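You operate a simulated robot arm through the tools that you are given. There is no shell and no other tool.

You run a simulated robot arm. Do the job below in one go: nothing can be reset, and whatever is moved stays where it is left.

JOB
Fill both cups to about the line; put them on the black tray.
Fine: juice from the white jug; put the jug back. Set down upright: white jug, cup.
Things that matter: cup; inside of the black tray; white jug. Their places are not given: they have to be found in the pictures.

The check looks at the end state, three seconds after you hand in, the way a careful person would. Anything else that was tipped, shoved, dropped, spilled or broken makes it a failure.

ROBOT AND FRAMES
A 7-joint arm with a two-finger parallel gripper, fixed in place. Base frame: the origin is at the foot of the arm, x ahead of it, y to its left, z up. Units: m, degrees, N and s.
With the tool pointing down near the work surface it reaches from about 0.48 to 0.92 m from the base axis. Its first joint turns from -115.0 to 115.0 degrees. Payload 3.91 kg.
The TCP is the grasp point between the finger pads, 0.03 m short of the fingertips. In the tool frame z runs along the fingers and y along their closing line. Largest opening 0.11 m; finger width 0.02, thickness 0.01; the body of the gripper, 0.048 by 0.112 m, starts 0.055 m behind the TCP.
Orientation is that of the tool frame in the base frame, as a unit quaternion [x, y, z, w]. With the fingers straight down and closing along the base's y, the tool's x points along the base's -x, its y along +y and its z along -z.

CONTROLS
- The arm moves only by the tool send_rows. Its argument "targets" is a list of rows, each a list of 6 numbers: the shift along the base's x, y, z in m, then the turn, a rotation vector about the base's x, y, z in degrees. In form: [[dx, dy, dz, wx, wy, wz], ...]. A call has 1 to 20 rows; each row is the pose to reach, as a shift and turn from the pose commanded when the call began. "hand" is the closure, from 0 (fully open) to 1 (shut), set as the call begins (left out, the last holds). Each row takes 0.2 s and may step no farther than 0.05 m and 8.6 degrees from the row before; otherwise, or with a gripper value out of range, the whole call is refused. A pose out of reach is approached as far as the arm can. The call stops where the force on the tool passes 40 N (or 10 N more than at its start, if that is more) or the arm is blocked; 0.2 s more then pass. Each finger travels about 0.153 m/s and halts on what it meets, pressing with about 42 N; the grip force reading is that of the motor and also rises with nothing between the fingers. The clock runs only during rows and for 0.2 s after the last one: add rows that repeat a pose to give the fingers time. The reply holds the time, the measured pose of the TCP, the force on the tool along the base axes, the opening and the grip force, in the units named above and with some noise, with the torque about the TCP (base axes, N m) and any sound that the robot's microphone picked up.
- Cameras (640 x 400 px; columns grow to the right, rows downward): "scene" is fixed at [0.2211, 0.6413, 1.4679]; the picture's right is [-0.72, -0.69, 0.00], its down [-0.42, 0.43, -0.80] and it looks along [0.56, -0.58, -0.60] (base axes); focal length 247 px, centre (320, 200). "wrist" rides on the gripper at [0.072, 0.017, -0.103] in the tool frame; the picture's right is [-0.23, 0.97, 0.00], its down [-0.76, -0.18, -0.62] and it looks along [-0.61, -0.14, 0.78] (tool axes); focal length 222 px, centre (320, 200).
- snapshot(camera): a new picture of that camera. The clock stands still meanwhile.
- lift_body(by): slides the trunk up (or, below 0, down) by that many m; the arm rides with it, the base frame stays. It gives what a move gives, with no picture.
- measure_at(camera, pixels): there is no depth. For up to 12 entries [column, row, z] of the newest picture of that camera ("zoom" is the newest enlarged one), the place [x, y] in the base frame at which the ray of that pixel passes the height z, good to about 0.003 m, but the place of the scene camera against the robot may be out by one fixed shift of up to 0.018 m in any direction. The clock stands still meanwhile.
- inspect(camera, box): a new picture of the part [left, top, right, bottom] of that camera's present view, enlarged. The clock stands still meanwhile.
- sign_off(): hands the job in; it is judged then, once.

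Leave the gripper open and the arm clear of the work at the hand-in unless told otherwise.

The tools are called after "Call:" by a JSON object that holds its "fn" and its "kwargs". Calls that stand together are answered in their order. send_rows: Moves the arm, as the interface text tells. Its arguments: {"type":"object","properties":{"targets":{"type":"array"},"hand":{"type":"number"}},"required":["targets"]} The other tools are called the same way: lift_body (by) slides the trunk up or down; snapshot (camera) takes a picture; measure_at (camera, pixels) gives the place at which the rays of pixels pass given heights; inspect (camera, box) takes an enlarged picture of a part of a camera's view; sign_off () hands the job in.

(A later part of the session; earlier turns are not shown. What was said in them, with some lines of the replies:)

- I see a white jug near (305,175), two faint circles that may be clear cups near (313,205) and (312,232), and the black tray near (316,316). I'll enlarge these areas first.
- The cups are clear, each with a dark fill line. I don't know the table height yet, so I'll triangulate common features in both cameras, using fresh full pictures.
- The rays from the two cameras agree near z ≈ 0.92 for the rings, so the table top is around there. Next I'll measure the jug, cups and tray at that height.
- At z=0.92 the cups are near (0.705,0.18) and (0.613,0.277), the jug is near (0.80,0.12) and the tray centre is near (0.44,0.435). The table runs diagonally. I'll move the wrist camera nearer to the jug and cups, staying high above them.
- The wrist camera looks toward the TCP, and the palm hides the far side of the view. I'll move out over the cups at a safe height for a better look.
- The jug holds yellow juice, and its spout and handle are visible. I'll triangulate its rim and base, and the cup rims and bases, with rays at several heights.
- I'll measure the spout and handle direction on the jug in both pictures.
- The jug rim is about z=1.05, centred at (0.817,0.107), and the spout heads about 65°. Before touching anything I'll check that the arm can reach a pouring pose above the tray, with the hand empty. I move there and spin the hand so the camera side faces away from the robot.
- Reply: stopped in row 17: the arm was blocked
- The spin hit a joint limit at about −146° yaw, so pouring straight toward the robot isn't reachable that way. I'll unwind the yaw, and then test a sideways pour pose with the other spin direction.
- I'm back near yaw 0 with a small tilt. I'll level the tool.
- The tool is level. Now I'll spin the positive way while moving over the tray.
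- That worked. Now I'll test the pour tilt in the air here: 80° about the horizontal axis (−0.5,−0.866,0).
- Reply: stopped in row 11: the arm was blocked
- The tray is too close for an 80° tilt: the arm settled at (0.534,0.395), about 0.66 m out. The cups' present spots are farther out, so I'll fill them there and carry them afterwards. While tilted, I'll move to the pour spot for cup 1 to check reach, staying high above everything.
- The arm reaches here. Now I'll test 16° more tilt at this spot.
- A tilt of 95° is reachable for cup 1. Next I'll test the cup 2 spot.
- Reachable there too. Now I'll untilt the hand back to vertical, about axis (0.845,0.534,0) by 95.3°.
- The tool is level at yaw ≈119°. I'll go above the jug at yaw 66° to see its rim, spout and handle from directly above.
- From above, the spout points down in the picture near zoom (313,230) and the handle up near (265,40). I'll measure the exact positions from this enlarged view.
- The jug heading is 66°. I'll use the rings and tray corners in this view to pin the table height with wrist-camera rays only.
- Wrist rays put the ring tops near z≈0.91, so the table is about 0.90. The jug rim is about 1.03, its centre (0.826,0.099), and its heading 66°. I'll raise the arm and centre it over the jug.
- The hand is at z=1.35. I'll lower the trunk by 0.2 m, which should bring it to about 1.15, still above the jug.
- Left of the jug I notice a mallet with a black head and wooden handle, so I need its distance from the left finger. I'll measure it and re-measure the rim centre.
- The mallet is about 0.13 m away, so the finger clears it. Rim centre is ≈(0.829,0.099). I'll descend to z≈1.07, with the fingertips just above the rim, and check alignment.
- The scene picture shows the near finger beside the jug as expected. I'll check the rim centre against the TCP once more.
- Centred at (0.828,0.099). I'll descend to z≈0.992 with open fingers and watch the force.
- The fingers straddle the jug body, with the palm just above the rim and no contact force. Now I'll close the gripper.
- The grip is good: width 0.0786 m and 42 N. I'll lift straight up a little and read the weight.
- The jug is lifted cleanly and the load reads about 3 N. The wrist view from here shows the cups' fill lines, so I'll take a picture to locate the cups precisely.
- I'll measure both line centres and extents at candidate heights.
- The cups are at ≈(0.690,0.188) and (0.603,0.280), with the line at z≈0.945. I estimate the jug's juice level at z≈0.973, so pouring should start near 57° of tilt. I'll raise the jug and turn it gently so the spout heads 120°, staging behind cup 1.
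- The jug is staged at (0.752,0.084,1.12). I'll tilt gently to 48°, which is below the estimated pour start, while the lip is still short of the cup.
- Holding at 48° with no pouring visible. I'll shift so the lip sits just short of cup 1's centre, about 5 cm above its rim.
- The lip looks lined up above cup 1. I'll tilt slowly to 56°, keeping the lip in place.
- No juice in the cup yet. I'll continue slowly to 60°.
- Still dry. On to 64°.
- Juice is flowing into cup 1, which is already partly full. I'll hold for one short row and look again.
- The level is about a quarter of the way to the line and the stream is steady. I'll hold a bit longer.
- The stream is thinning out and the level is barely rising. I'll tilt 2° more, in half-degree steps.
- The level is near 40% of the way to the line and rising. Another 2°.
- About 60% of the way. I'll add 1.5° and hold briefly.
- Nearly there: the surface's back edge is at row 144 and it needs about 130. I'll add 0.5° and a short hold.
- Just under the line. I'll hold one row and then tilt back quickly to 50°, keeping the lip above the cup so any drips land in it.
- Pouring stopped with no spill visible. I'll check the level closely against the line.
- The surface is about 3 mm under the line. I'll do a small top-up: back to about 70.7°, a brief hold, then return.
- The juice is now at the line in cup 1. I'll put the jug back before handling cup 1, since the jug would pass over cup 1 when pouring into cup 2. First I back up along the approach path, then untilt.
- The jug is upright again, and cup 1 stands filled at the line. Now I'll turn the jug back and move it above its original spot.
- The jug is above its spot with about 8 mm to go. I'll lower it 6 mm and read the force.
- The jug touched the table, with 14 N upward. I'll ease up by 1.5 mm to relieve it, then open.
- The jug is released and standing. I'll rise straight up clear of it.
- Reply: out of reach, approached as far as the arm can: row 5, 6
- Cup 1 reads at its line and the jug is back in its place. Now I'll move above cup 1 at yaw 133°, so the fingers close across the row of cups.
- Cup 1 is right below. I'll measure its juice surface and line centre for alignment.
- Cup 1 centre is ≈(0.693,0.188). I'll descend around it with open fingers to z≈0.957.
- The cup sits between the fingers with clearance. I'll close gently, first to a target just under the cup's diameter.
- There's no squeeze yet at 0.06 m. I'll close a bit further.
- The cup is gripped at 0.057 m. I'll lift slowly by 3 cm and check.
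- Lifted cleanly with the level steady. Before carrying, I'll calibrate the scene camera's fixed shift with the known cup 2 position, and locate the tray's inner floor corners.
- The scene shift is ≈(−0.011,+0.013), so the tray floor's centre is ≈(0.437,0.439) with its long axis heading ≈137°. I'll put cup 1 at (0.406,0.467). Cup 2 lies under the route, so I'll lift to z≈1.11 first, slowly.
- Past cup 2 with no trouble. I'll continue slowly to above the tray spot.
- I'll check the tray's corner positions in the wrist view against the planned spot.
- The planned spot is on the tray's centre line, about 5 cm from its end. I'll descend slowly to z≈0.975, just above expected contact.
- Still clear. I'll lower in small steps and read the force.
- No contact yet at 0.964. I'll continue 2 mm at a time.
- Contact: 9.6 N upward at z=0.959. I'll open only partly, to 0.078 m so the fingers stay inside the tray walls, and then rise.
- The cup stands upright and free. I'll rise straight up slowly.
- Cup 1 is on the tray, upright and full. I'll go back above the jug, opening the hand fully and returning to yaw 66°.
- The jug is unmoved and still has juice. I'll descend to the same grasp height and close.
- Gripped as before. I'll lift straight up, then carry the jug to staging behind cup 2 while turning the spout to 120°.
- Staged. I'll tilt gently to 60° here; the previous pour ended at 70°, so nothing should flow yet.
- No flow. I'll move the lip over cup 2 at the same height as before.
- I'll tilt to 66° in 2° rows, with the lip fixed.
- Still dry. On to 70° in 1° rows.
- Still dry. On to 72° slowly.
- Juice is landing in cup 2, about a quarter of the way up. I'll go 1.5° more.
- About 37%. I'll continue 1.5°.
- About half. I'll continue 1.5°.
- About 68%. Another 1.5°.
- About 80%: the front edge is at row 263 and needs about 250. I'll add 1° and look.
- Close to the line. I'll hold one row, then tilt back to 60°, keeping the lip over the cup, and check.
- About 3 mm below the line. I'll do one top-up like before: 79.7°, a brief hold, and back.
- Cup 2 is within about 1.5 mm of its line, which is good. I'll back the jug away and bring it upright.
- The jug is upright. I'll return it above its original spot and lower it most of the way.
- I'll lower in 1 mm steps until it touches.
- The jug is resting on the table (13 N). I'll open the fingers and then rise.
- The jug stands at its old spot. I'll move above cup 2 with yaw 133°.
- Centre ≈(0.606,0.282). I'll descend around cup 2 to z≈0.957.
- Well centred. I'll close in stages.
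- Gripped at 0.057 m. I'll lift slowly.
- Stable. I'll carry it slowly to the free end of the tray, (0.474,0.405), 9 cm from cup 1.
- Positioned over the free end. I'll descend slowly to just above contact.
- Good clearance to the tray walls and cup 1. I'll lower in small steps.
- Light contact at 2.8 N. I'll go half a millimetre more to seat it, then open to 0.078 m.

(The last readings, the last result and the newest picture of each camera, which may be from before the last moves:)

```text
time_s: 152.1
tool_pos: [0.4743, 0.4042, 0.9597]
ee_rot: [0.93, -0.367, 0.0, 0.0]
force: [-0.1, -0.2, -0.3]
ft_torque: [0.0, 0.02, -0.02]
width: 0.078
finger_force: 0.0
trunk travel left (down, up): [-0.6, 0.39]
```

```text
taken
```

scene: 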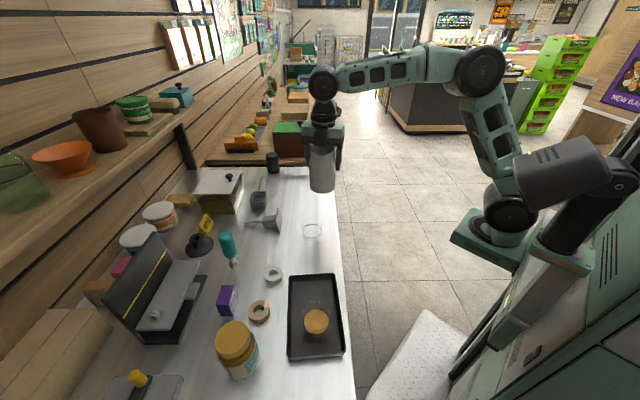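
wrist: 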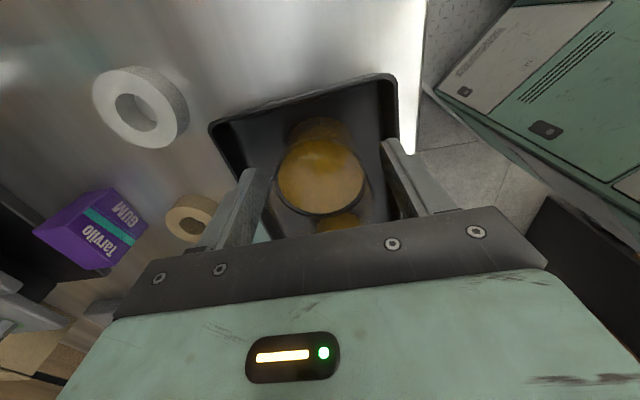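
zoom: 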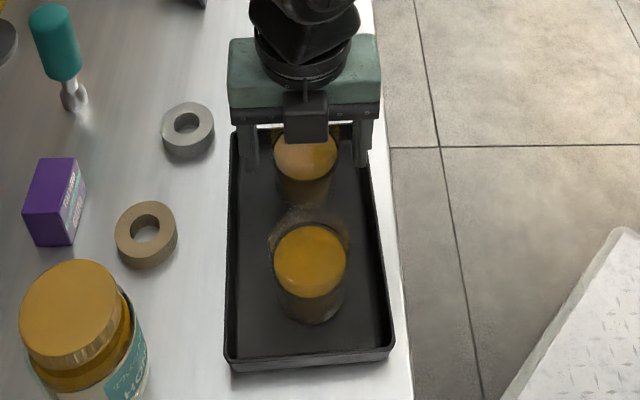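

Cup 2 is standing free between the fingers. I'll rise straight up slowly.

Call:
{"fn": "send_rows", "kwargs": {"targets": [[0, 0, 0.006, 0, 0, 0], [0, 0, 0.015, 0, 0, 0], [0, 0, 0.03, 0, 0, 0], [0, 0, 0.05, 0, 0, 0], [0, 0, 0.075, 0, 0, 0], [0, 0, 0.105, 0, 0, 0], [0, 0, 0.145, 0, 0, 0], [0, 0, 0.185, 0, 0, 0], [0, 0, 0.22, 0, 0, 0], [0, 0, 0.22, 0, 0, 0]]}}

Call:
{"fn": "snapshot", "kwargs": {"camera": "scene"}}

Call:
{"fn": "snapshot", "kwargs": {"camera": "wrist"}}

```text
time_s: 154.3
tool_pos: [0.4737, 0.4048, 1.179]
ee_rot: [0.93, -0.367, -0.001, 0.0]
force: [-0.6, -0.6, -0.1]
ft_torque: [-0.02, 0.01, 0.03]
width: 0.0779
finger_force: 0.0
trunk travel left (down, up): [-0.6, 0.39]
```

```text
taken
```

scene: 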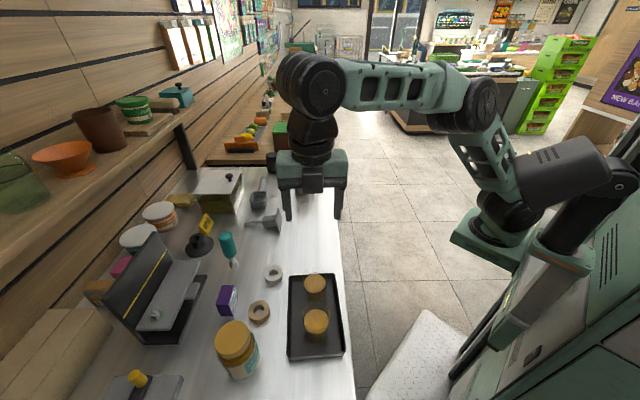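

```text
taken
```

wrist: 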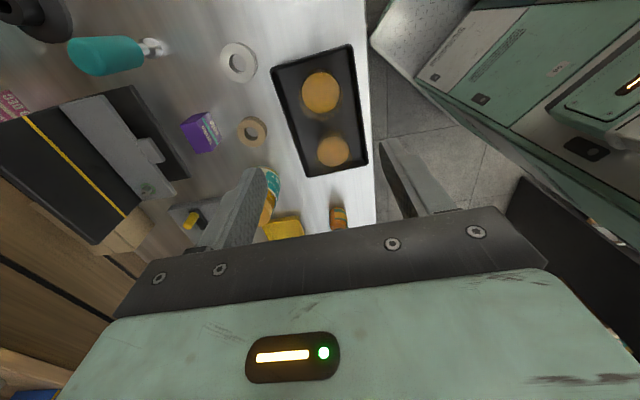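

Both filled cups stand inside the tray. I'll open the hand fully and raise the trunk so the arm is well clear of the work.

Call:
{"fn": "lift_body", "kwargs": {"by": 0.2}}

Call:
{"fn": "send_rows", "kwargs": {"targets": [[0, -0.03, 0, 0, 0, 0], [0, -0.06, 0, 0, 0, 0], [0, -0.09, 0, 0, 0, 0], [0, -0.12, 0, 0, 0, 0], [0, -0.12, 0, 0, 0, 0]], "hand": 0}}

Call:
{"fn": "snapshot", "kwargs": {"camera": "scene"}}

Call:
{"fn": "inspect", "kwargs": {"camera": "scene", "box": [280, 260, 350, 370]}}

Call:
{"fn": "inspect", "kwargs": {"camera": "scene", "box": [260, 140, 350, 260]}}

```text
time_s: 156.4
tool_pos: [0.4744, 0.4039, 1.3779]
ee_rot: [0.93, -0.367, 0.001, 0.0]
force: [0.2, 0.0, -0.7]
ft_torque: [0.03, 0.02, 0.01]
width: 0.0783
finger_force: 0.1
trunk travel left (down, up): [-0.8, 0.19]
```

```text
time_s: 157.6
tool_pos: [0.4738, 0.2854, 1.3777]
ee_rot: [0.931, -0.366, 0.0, -0.001]
force: [-0.9, -0.5, 0.8]
ft_torque: [-0.02, 0.03, -0.02]
width: 0.1099
finger_force: 0.2
trunk travel left (down, up): [-0.8, 0.19]
```

```text
taken
```

scene: 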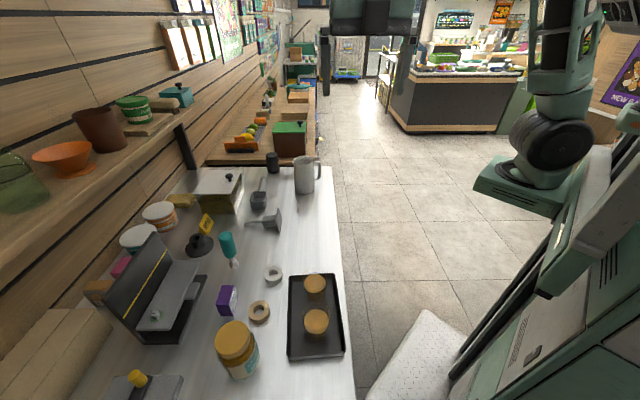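

```text
3.64 times, centred on (315, 315) of scene
```

zoom: 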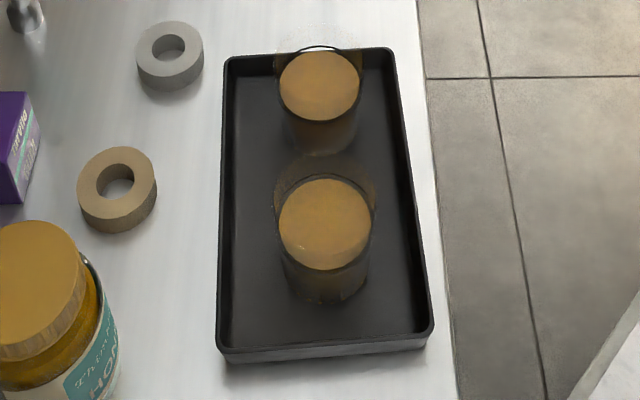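

```text
3.33 times, centred on (305, 200) of scene
```

zoom: 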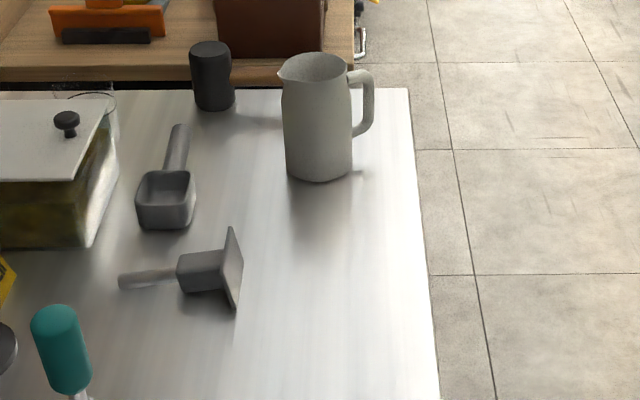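

Everything checks out. Both cups are upright in the tray and filled to about the line. The jug stands at its old spot, the table is dry, nothing else has moved, and the gripper is open and clear of the work. I'm handing in.

Call:
{"fn": "sign_off", "kwargs": {}}

```text
The job is handed in.
```

Both cups are filled to about the line and standing upright inside the black tray. In the last pictures, the juice in one is right at its line and in the other about 1.5 mm below.

The white jug is back upright at its original spot with some juice left in it. I saw no spills, and nothing else on the table looked moved. I handed in with the gripper open and the arm raised clear of the table, and I haven't seen the result of the check.
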